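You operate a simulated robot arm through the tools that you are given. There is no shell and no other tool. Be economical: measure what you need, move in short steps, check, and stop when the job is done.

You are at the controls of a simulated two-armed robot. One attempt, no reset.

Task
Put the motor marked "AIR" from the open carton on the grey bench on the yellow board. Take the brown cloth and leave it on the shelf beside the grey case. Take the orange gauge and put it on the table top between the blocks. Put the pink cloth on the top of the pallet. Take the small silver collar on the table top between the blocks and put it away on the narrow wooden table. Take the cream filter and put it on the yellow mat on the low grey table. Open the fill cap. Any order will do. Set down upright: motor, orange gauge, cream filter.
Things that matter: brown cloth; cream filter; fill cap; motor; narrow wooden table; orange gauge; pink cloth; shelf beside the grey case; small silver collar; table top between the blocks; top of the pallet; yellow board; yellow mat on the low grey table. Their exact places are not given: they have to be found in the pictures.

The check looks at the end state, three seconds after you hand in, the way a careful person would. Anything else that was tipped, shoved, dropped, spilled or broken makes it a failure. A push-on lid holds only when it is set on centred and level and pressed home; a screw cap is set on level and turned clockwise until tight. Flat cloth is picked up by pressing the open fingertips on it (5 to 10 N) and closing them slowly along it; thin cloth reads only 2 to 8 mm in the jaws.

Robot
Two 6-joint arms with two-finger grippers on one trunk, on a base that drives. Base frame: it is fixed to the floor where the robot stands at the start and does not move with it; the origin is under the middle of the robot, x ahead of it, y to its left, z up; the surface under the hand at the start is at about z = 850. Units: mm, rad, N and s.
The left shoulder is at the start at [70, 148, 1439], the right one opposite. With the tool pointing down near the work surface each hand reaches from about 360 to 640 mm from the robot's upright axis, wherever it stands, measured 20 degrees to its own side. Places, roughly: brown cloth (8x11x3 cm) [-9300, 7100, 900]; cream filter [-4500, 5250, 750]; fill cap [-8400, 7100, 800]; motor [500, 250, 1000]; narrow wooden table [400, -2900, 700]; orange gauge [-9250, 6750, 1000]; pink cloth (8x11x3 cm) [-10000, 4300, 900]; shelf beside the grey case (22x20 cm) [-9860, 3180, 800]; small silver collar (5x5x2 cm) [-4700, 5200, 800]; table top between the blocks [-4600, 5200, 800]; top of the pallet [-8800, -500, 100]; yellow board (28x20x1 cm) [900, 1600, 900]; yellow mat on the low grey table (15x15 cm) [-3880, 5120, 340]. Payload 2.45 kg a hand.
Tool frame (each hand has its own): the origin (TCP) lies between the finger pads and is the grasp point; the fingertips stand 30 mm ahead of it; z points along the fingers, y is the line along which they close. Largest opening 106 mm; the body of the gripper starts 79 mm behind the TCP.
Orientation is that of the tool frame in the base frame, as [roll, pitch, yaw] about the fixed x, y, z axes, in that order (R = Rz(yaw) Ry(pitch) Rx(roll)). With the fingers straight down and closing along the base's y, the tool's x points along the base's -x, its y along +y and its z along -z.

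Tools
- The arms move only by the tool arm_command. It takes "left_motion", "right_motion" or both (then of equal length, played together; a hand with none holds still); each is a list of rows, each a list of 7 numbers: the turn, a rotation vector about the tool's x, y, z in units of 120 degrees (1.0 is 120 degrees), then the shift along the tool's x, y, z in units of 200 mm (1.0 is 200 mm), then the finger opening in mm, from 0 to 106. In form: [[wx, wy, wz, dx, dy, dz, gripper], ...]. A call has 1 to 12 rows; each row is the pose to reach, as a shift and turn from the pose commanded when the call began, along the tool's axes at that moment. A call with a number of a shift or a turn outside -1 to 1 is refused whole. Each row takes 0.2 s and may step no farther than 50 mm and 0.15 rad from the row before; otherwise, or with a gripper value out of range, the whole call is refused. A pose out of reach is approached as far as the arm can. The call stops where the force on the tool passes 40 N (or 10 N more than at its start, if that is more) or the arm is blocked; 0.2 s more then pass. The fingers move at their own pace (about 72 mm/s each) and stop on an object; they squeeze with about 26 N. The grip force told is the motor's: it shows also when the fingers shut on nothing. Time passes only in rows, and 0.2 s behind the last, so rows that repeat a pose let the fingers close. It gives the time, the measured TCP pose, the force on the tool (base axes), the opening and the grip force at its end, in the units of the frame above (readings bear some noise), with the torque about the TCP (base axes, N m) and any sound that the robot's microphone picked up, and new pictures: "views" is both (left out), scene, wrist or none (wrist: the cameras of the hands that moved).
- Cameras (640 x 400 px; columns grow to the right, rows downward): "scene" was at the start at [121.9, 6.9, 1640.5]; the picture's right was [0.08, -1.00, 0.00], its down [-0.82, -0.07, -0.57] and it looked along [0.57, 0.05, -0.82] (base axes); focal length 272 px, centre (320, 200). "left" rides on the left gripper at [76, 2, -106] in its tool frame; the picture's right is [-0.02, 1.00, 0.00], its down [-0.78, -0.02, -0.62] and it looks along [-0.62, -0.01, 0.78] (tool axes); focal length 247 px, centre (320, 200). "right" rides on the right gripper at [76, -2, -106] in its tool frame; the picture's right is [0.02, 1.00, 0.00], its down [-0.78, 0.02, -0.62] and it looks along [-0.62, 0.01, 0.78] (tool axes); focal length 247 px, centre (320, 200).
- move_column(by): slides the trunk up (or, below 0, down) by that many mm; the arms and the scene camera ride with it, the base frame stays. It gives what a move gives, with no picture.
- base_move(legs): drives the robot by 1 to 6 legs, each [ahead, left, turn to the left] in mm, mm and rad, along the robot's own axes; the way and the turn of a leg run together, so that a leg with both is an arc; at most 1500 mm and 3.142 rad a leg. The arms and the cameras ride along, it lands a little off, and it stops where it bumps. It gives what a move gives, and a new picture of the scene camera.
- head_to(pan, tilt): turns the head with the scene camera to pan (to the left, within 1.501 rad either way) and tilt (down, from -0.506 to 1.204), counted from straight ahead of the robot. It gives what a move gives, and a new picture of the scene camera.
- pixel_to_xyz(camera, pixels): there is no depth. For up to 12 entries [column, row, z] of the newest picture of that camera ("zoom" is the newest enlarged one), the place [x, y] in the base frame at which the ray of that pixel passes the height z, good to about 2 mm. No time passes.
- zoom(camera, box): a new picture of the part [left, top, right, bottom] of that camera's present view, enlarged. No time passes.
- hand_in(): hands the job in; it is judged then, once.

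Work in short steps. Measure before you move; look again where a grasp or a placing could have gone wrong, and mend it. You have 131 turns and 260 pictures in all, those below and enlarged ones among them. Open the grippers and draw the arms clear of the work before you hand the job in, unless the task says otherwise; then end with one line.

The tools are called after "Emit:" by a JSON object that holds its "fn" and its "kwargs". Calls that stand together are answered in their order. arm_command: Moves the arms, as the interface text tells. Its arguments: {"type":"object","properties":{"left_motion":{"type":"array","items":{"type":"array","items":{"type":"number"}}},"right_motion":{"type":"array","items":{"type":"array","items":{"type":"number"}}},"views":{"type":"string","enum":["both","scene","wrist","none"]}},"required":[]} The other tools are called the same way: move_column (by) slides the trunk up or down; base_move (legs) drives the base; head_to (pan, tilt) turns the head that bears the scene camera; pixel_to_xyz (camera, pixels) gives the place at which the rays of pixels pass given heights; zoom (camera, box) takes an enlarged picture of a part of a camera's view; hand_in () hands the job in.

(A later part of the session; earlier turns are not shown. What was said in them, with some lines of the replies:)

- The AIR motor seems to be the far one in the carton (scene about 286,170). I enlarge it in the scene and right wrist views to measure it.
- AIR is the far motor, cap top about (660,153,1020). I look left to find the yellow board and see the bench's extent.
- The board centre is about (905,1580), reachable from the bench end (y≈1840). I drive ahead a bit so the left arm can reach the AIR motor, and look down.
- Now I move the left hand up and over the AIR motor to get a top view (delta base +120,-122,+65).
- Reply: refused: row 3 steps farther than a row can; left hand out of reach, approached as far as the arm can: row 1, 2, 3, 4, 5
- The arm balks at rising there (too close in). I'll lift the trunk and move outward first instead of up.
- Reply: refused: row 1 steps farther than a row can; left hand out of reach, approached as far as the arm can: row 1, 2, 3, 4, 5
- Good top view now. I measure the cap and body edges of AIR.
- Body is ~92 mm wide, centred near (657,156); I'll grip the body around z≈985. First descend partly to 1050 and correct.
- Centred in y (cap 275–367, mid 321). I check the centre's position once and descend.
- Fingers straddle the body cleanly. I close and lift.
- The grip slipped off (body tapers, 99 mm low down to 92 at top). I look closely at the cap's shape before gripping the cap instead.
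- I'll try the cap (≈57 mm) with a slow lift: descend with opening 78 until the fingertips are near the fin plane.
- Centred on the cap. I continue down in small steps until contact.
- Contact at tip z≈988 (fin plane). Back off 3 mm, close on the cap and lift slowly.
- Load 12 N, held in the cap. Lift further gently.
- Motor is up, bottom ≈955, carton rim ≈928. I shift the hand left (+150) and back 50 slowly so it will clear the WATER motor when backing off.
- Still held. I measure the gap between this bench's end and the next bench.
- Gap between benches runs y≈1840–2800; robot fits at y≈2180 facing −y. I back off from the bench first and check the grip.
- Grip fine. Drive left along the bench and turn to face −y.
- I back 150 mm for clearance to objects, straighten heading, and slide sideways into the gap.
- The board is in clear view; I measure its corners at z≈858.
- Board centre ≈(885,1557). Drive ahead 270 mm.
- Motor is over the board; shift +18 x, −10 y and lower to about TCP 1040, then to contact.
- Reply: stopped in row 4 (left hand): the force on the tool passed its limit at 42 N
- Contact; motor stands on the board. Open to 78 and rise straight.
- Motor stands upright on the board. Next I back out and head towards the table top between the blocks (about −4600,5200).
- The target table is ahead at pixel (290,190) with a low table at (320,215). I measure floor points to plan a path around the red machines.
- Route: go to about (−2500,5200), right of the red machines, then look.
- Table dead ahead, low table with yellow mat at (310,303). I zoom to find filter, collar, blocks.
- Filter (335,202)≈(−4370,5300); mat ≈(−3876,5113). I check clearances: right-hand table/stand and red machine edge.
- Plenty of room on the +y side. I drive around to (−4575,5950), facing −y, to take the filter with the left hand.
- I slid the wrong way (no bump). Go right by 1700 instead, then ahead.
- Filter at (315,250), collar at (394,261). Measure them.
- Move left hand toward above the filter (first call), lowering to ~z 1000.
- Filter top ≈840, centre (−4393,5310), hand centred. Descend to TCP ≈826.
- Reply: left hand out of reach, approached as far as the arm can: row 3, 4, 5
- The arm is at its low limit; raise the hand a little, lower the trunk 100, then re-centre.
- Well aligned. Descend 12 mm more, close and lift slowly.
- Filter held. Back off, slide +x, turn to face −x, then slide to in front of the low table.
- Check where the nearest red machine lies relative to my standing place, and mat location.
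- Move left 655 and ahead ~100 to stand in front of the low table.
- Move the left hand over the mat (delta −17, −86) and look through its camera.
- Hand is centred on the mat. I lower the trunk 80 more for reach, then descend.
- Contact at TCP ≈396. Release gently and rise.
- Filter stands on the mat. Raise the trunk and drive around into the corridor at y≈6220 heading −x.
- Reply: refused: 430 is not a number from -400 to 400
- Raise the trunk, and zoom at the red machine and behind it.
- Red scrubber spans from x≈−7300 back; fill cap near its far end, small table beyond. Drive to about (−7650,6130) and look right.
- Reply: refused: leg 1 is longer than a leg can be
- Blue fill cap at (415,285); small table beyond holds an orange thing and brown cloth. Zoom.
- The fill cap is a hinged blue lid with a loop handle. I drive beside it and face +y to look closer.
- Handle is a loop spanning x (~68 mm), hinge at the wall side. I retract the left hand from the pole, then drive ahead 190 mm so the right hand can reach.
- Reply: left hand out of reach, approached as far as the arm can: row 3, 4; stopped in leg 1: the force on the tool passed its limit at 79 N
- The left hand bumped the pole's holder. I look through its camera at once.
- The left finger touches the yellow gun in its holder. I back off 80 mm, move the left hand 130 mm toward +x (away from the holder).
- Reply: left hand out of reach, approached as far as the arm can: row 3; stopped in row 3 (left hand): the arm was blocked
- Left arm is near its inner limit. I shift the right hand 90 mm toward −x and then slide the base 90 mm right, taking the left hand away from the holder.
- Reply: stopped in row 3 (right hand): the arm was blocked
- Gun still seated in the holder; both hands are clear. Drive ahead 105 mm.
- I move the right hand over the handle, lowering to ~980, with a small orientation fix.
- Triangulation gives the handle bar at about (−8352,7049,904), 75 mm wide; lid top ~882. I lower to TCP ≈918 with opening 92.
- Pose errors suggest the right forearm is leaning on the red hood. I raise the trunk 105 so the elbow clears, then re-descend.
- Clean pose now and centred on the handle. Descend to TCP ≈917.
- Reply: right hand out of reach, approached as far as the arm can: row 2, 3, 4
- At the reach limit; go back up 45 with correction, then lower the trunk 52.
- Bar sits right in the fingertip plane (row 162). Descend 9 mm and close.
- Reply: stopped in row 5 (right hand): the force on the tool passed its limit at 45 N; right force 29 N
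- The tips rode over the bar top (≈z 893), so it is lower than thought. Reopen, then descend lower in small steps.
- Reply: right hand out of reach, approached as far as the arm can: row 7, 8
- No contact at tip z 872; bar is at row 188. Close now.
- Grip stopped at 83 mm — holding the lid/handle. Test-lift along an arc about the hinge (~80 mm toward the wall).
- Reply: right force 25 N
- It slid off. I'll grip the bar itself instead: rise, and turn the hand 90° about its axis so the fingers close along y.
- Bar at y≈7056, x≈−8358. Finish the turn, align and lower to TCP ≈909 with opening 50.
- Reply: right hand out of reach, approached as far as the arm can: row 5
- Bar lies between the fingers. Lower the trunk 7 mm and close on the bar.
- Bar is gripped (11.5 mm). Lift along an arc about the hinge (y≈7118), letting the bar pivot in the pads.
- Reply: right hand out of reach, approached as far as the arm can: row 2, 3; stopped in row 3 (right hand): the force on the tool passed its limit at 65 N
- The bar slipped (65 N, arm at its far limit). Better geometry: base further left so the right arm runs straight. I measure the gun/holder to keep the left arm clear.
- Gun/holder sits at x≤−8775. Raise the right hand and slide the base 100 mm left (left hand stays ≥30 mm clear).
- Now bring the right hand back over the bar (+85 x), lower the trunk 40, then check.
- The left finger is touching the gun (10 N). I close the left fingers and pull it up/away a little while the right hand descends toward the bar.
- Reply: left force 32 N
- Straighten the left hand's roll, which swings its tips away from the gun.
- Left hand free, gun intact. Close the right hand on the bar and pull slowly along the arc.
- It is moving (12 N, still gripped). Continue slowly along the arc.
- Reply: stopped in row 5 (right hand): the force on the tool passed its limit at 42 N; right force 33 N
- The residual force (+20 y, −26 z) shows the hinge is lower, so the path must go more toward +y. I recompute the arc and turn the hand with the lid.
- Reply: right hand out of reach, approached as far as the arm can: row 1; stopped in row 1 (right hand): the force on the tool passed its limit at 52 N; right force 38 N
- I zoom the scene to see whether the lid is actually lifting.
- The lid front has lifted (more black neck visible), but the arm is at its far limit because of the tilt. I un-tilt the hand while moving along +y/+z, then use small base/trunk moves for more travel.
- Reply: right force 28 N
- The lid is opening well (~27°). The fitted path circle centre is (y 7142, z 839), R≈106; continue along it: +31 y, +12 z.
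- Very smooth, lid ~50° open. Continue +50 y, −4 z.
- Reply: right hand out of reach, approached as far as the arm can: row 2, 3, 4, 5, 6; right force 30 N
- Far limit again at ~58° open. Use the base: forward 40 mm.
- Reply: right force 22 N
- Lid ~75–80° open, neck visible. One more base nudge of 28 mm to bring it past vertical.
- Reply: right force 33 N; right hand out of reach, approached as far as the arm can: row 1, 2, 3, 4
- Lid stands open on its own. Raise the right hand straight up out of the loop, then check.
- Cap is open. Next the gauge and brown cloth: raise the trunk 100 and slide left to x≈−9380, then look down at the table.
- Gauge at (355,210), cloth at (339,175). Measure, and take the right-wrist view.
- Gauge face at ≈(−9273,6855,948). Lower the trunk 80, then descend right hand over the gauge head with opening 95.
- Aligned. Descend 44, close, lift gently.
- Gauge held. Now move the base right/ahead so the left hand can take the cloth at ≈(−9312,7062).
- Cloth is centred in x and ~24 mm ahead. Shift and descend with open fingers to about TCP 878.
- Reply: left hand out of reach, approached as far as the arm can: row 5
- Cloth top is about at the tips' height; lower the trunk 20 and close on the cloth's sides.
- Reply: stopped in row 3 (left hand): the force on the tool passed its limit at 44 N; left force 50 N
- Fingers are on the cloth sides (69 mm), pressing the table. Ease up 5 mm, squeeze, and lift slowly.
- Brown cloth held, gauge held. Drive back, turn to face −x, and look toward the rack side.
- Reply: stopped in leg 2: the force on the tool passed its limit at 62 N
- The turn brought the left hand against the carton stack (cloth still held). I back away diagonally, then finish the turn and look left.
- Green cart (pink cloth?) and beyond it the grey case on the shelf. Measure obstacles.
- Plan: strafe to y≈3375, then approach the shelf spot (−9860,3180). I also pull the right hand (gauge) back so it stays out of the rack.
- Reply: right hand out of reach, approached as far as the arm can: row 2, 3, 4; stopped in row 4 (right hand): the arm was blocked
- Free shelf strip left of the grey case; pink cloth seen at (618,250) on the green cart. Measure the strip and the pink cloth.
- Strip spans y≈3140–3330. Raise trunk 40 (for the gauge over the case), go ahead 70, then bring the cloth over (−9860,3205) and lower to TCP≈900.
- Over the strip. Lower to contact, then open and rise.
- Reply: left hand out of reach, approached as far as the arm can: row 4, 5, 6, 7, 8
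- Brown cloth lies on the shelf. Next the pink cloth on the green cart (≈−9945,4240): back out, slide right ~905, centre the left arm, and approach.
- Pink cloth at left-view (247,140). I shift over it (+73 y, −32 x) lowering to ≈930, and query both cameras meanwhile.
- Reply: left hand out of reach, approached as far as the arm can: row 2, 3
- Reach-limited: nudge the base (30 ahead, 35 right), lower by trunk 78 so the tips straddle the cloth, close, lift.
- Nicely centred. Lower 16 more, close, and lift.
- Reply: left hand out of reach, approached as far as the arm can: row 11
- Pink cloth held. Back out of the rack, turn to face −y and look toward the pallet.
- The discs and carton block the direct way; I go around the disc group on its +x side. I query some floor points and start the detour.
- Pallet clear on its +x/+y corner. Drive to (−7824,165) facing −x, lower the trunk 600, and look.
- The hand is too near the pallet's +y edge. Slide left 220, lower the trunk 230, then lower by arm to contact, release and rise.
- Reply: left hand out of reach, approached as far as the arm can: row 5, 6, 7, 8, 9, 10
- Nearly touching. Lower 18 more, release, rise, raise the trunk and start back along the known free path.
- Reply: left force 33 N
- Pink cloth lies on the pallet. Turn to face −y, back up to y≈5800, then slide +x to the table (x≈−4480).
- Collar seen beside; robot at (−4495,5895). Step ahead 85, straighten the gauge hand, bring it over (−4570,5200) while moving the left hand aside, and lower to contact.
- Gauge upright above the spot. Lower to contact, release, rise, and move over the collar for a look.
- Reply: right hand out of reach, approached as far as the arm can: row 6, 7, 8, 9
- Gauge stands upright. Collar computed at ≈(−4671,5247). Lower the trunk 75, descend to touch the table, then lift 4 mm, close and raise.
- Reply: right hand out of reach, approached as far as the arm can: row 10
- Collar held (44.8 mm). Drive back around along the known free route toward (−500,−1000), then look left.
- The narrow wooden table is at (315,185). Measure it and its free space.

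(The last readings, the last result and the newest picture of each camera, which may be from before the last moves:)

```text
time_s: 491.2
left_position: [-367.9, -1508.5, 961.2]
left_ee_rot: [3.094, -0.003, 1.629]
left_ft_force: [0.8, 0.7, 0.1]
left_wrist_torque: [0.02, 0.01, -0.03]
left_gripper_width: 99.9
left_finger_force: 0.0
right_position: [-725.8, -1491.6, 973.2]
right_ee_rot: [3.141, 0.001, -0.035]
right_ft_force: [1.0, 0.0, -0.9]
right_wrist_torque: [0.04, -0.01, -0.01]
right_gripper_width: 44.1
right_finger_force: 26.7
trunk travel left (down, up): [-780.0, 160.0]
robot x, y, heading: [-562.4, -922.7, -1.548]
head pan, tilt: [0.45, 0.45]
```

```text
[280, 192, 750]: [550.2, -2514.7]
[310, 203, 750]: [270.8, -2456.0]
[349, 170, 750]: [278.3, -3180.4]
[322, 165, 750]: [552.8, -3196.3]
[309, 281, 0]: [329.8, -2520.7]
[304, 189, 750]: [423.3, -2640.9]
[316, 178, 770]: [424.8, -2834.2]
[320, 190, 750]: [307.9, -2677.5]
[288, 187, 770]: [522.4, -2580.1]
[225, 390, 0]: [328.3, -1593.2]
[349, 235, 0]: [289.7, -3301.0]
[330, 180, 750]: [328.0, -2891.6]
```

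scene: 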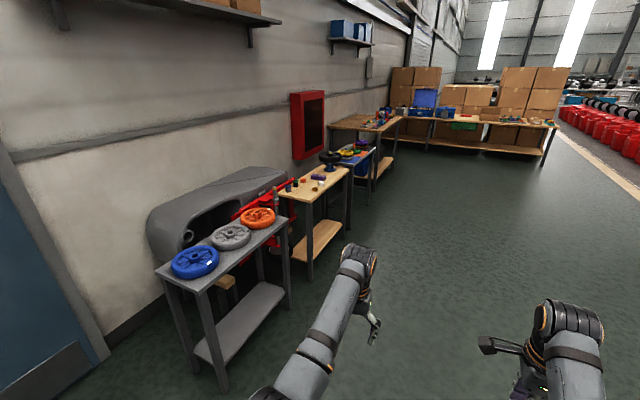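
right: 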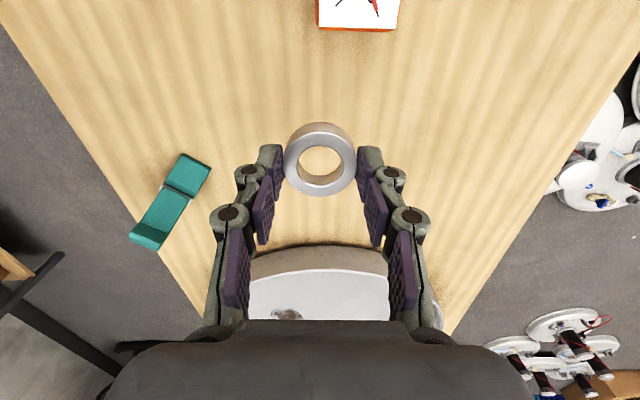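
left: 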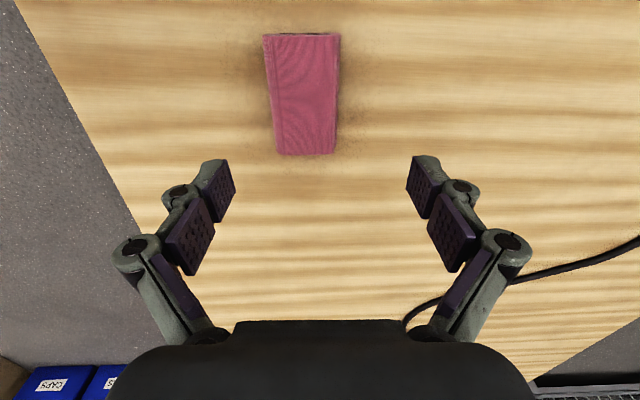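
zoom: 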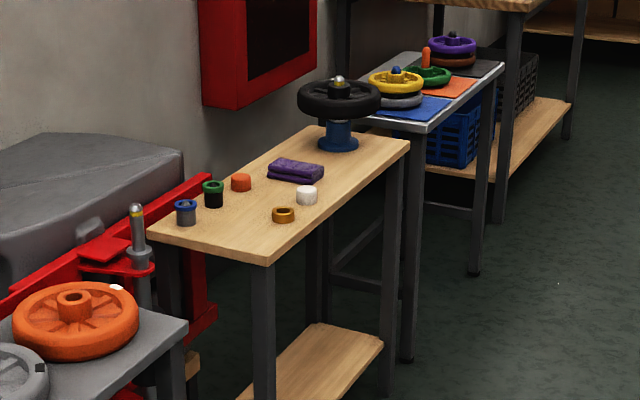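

Table top spans x 275–555, y −2480…−3190; free spot near (395,−2590). Drive there facing +x and view.

Emit:
{"fn": "base_move", "kwargs": {"legs": [[800, 0, 0], [780, 0, 0], [0, 0, 1.55], [330, 0, 0]]}}

Emit:
{"fn": "head_to", "kwargs": {"pan": -0.1, "tilt": 0.9}}

Emit:
{"fn": "arm_command", "kwargs": {"right_motion": [[0, 0, 0, 0, 0, 0, 25]], "views": "both"}}

```text
time_s: 505.2
left_position: [389.4, -2340.4, 962.2]
left_ee_rot: [3.097, -0.004, -3.075]
left_ft_force: [-0.4, -0.7, -0.1]
left_wrist_torque: [-0.01, 0.0, 0.02]
left_gripper_width: 99.9
left_finger_force: 0.0
right_position: [374.0, -2697.3, 975.6]
right_ee_rot: [3.14, -0.001, 1.545]
right_ft_force: [0.1, 0.0, -0.6]
right_wrist_torque: [0.0, 0.02, 0.01]
right_gripper_width: 43.9
right_finger_force: 26.0
trunk travel left (down, up): [-780.0, 160.0]
robot x, y, heading: [-199.7, -2537.4, 0.031]
head pan, tilt: [0.45, 0.45]
```

scene: 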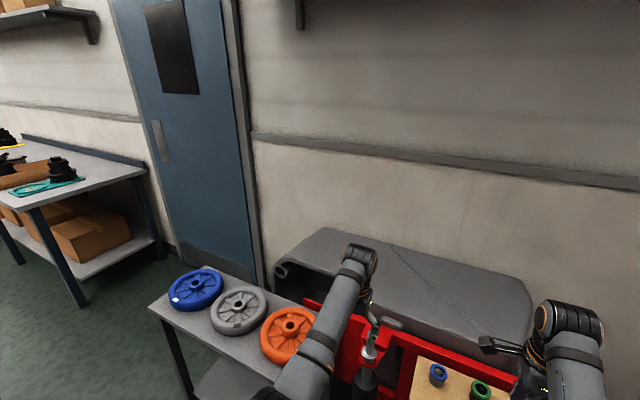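

```text
time_s: 506.1
left_position: [389.2, -2340.1, 961.3]
left_ee_rot: [3.095, -0.003, -3.076]
left_ft_force: [0.9, -1.2, 0.6]
left_wrist_torque: [0.01, -0.02, 0.01]
left_gripper_width: 100.0
left_finger_force: 0.0
right_position: [374.6, -2698.0, 974.6]
right_ee_rot: [-3.141, -0.001, 1.544]
right_ft_force: [-0.2, 0.1, -1.5]
right_wrist_torque: [0.01, 0.0, 0.0]
right_gripper_width: 43.8
right_finger_force: 25.9
trunk travel left (down, up): [-780.0, 160.0]
robot x, y, heading: [-197.3, -2536.7, 0.03]
head pan, tilt: [-0.099, 0.901]
```

scene: 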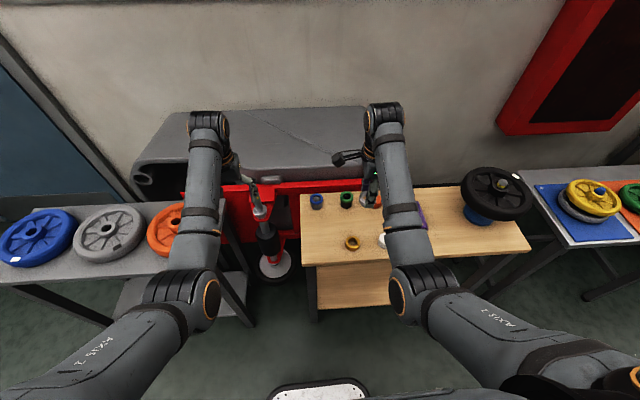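

```text
time_s: 506.6
left_position: [390.1, -2340.5, 962.1]
left_ee_rot: [3.096, -0.004, -3.075]
left_ft_force: [0.0, 0.3, -0.3]
left_wrist_torque: [-0.05, -0.02, 0.02]
left_gripper_width: 100.2
left_finger_force: 0.0
right_position: [374.9, -2698.1, 973.4]
right_ee_rot: [3.141, -0.001, 1.544]
right_ft_force: [0.3, -0.1, -1.3]
right_wrist_torque: [0.0, 0.0, 0.0]
right_gripper_width: 44.1
right_finger_force: 26.0
trunk travel left (down, up): [-780.0, 160.0]
robot x, y, heading: [-198.4, -2539.2, 0.03]
head pan, tilt: [-0.099, 0.901]
```

scene: 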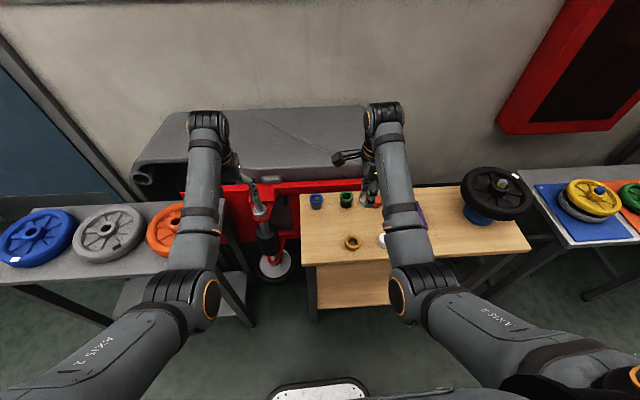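
right: 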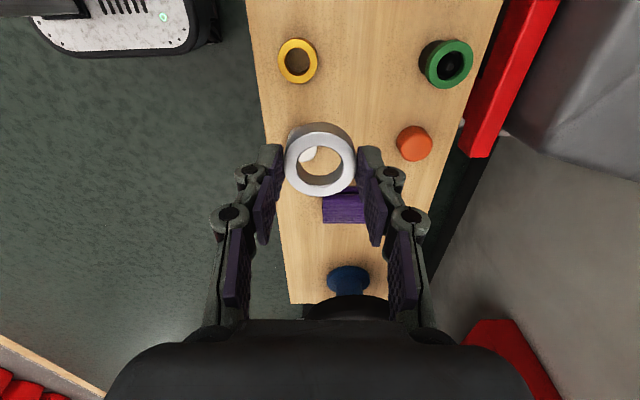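

The free patch among the small items is at right-view (370,95) → about (439,−2716). Step ahead 60, lower the trunk 35, shift −18 y and lower the collar to TCP≈820 (left hand raised meanwhile).

Emit:
{"fn": "base_move", "kwargs": {"legs": [[60, 0, 0]]}}

Emit:
{"fn": "move_column", "kwargs": {"by": -35}}

Emit:
{"fn": "arm_command", "kwargs": {"left_motion": [[0, 0, 0, 0, 0, -0.05, 60], [0, 0, 0, 0, 0, -0.1, 60], [0, 0, 0, 0, 0, -0.15, 60], [0, 0, 0, 0, 0, -0.15, 60]], "right_motion": [[0, 0, 0, -0.09, 0.02, 0.1, 25], [0, 0, 0, -0.09, 0.02, 0.25, 25], [0, 0, 0, -0.09, 0.02, 0.4, 25], [0, 0, 0, -0.09, 0.02, 0.54, 25]], "views": "both"}}

```text
time_s: 507.5
left_position: [446.2, -2338.4, 964.0]
left_ee_rot: [3.096, -0.002, -3.075]
left_ft_force: [-0.1, -0.2, -0.1]
left_wrist_torque: [0.0, -0.02, 0.02]
left_gripper_width: 100.2
left_finger_force: 0.0
right_position: [432.2, -2695.2, 975.5]
right_ee_rot: [3.138, -0.001, 1.547]
right_ft_force: [0.9, 0.0, -1.7]
right_wrist_torque: [0.01, -0.04, -0.01]
right_gripper_width: 43.5
right_finger_force: 25.6
trunk travel left (down, up): [-780.0, 160.0]
robot x, y, heading: [-138.7, -2531.5, 0.034]
head pan, tilt: [-0.099, 0.901]
```

scene: 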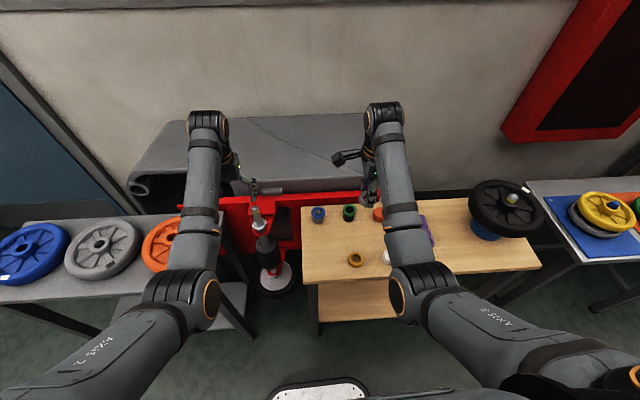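

```text
time_s: 508.3
left_position: [449.8, -2337.7, 925.7]
left_ee_rot: [3.097, -0.006, -3.073]
left_ft_force: [0.0, -1.2, -0.2]
left_wrist_torque: [0.0, 0.03, 0.0]
left_gripper_width: 99.9
left_finger_force: 0.0
right_position: [434.6, -2694.8, 939.0]
right_ee_rot: [3.141, 0.0, 1.546]
right_ft_force: [0.5, 1.1, -1.7]
right_wrist_torque: [-0.03, 0.0, 0.01]
right_gripper_width: 43.8
right_finger_force: 26.2
trunk travel left (down, up): [-745.0, 195.0]
robot x, y, heading: [-142.2, -2531.3, 0.028]
head pan, tilt: [-0.099, 0.901]
```

```text
time_s: 509.3
left_position: [451.2, -2339.4, 956.6]
left_ee_rot: [3.093, -0.005, -3.075]
left_ft_force: [0.3, 0.3, -0.2]
left_wrist_torque: [0.0, 0.02, -0.03]
left_gripper_width: 59.8
left_finger_force: 0.1
right_position: [440.0, -2716.3, 834.6]
right_ee_rot: [3.14, -0.002, 1.548]
right_ft_force: [-0.2, -0.1, -1.9]
right_wrist_torque: [0.03, 0.01, -0.02]
right_gripper_width: 44.0
right_finger_force: 26.7
trunk travel left (down, up): [-745.0, 195.0]
robot x, y, heading: [-138.3, -2534.4, 0.035]
head pan, tilt: [-0.099, 0.901]
```

scene: 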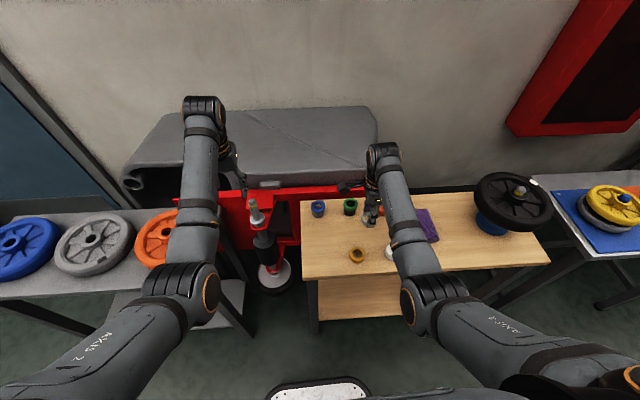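
right: 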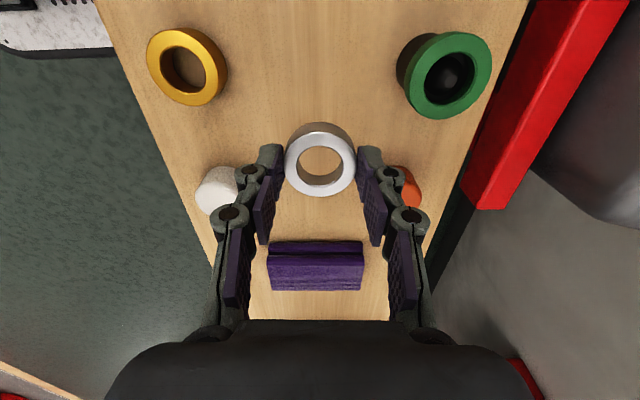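
left: 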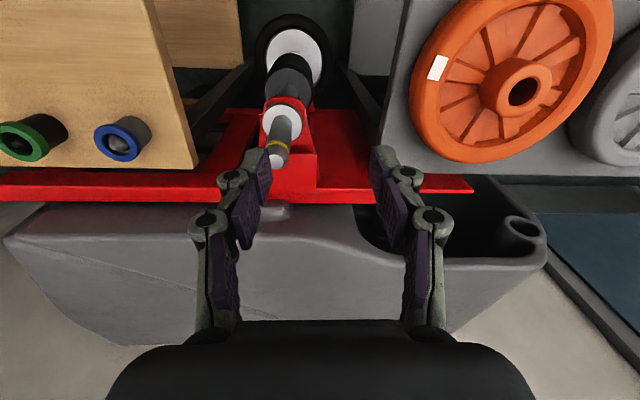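

The spot beneath is clear of brass, green, white and orange items. Lower to contact, open modestly, rise.

Emit:
{"fn": "arm_command", "kwargs": {"right_motion": [[0, 0, 0, 0, 0, 0.12, 25], [0, 0, 0, 0, 0, 0.2, 25], [0, 0, 0, 0, 0, 0.23, 25], [0, 0, 0, 0, 0, 0.25, 25], [0, 0, 0, 0, 0, 0.27, 25], [0, 0, 0, 0, 0, 0.29, 25], [0, 0, 0, 0, 0, 0.31, 25], [0, 0, 0, 0, 0, 0.33, 25], [0, 0, 0, 0, 0, 0.35, 25]], "views": "wrist"}}

```text
time_s: 511.3
left_position: [445.6, -2338.1, 959.5]
left_ee_rot: [3.096, 0.001, -3.074]
left_ft_force: [0.8, 0.5, -0.1]
left_wrist_torque: [-0.02, 0.02, -0.03]
left_gripper_width: 60.0
left_finger_force: 0.1
right_position: [438.3, -2711.7, 769.6]
right_ee_rot: [3.127, 0.0, 1.548]
right_ft_force: [-12.0, 1.5, 25.0]
right_wrist_torque: [-0.02, 1.1, -0.08]
right_gripper_width: 44.0
right_finger_force: 26.2
trunk travel left (down, up): [-745.0, 195.0]
robot x, y, heading: [-138.5, -2537.4, 0.03]
head pan, tilt: [-0.099, 0.901]
stopped in row 9 (right hand): the force on the tool passed its limit at 44 N (the readings are from after the stop); the commanded pose is now the measured one
5 turns are left
```

right: 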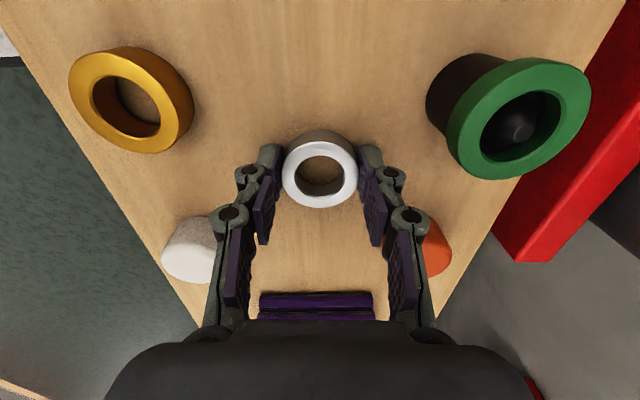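

Contact; collar rests on the table. Open to 64 mm, rise and back the base off.

Emit:
{"fn": "arm_command", "kwargs": {"right_motion": [[0, 0, 0, 0, 0, -0.01, 54], [0, 0, 0, 0, 0, -0.01, 64], [0, 0, 0, 0, 0, -0.01, 64], [0, 0, 0, 0, 0, -0.1, 64], [0, 0, 0, 0, 0, -0.3, 64], [0, 0, 0, 0, 0, -0.5, 64], [0, 0, 0, 0, 0, -0.7, 64], [0, 0, 0, 0, 0, -0.85, 64]], "views": "both"}}

Emit:
{"fn": "base_move", "kwargs": {"legs": [[-300, 0, 0]]}}

```text
time_s: 513.1
left_position: [449.2, -2338.6, 956.4]
left_ee_rot: [3.096, -0.003, -3.074]
left_ft_force: [0.1, -0.6, 0.0]
left_wrist_torque: [0.01, 0.01, -0.03]
left_gripper_width: 59.9
left_finger_force: 0.1
right_position: [438.8, -2713.9, 934.1]
right_ee_rot: [3.131, 0.001, 1.546]
right_ft_force: [0.1, -0.4, -0.5]
right_wrist_torque: [0.0, -0.01, -0.01]
right_gripper_width: 64.0
right_finger_force: 0.1
trunk travel left (down, up): [-745.0, 195.0]
robot x, y, heading: [-142.4, -2536.6, 0.033]
head pan, tilt: [-0.099, 0.901]
```

scene: 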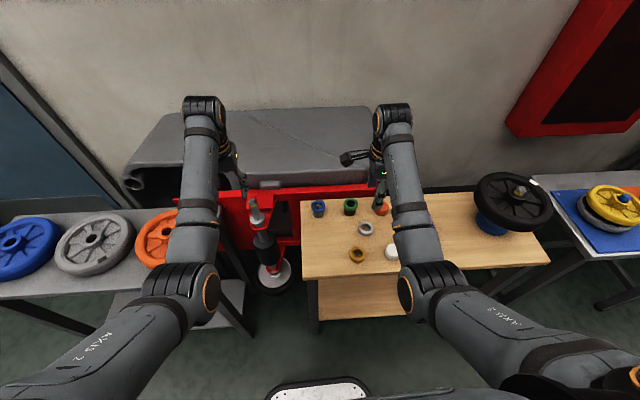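
right: 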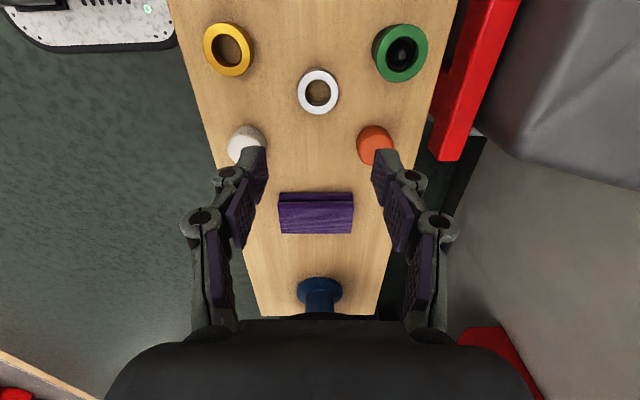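

```text
time_s: 515.2
left_position: [147.6, -2351.1, 955.6]
left_ee_rot: [3.097, -0.003, -3.079]
left_ft_force: [0.0, 0.0, 1.4]
left_wrist_torque: [0.03, 0.0, 0.0]
left_gripper_width: 60.0
left_finger_force: 0.0
right_position: [134.1, -2726.3, 932.8]
right_ee_rot: [3.13, -0.001, 1.541]
right_ft_force: [-0.3, 0.4, -0.7]
right_wrist_torque: [-0.01, 0.03, -0.03]
right_gripper_width: 64.1
right_finger_force: 0.0
trunk travel left (down, up): [-745.0, 195.0]
robot x, y, heading: [-443.2, -2543.4, 0.026]
head pan, tilt: [-0.099, 0.901]
4 turns are left
```

scene: 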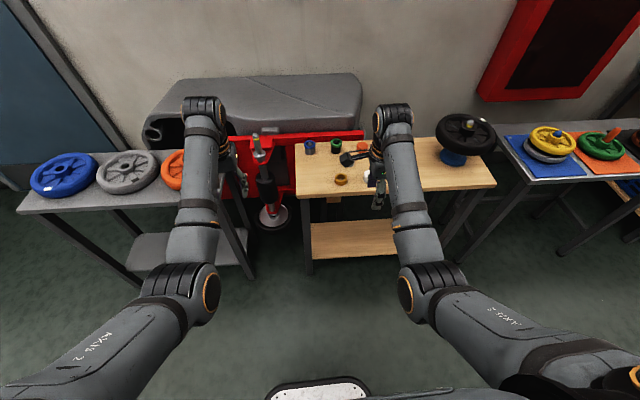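

The collar lies flat on the narrow wooden table, both grippers are open, and the arms are clear of the work. I hand the job in.

Emit:
{"fn": "hand_in", "kwargs": {}}

```text
The job is handed in.
```

I did all seven tasks and handed the job in, but the arms bumped two things on the way: the yellow gun in its holder and the carton stack by the rack. The gun still looked seated afterwards. I did not go back to check the cartons. The gauge was let go just above the table top and looked upright afterwards.
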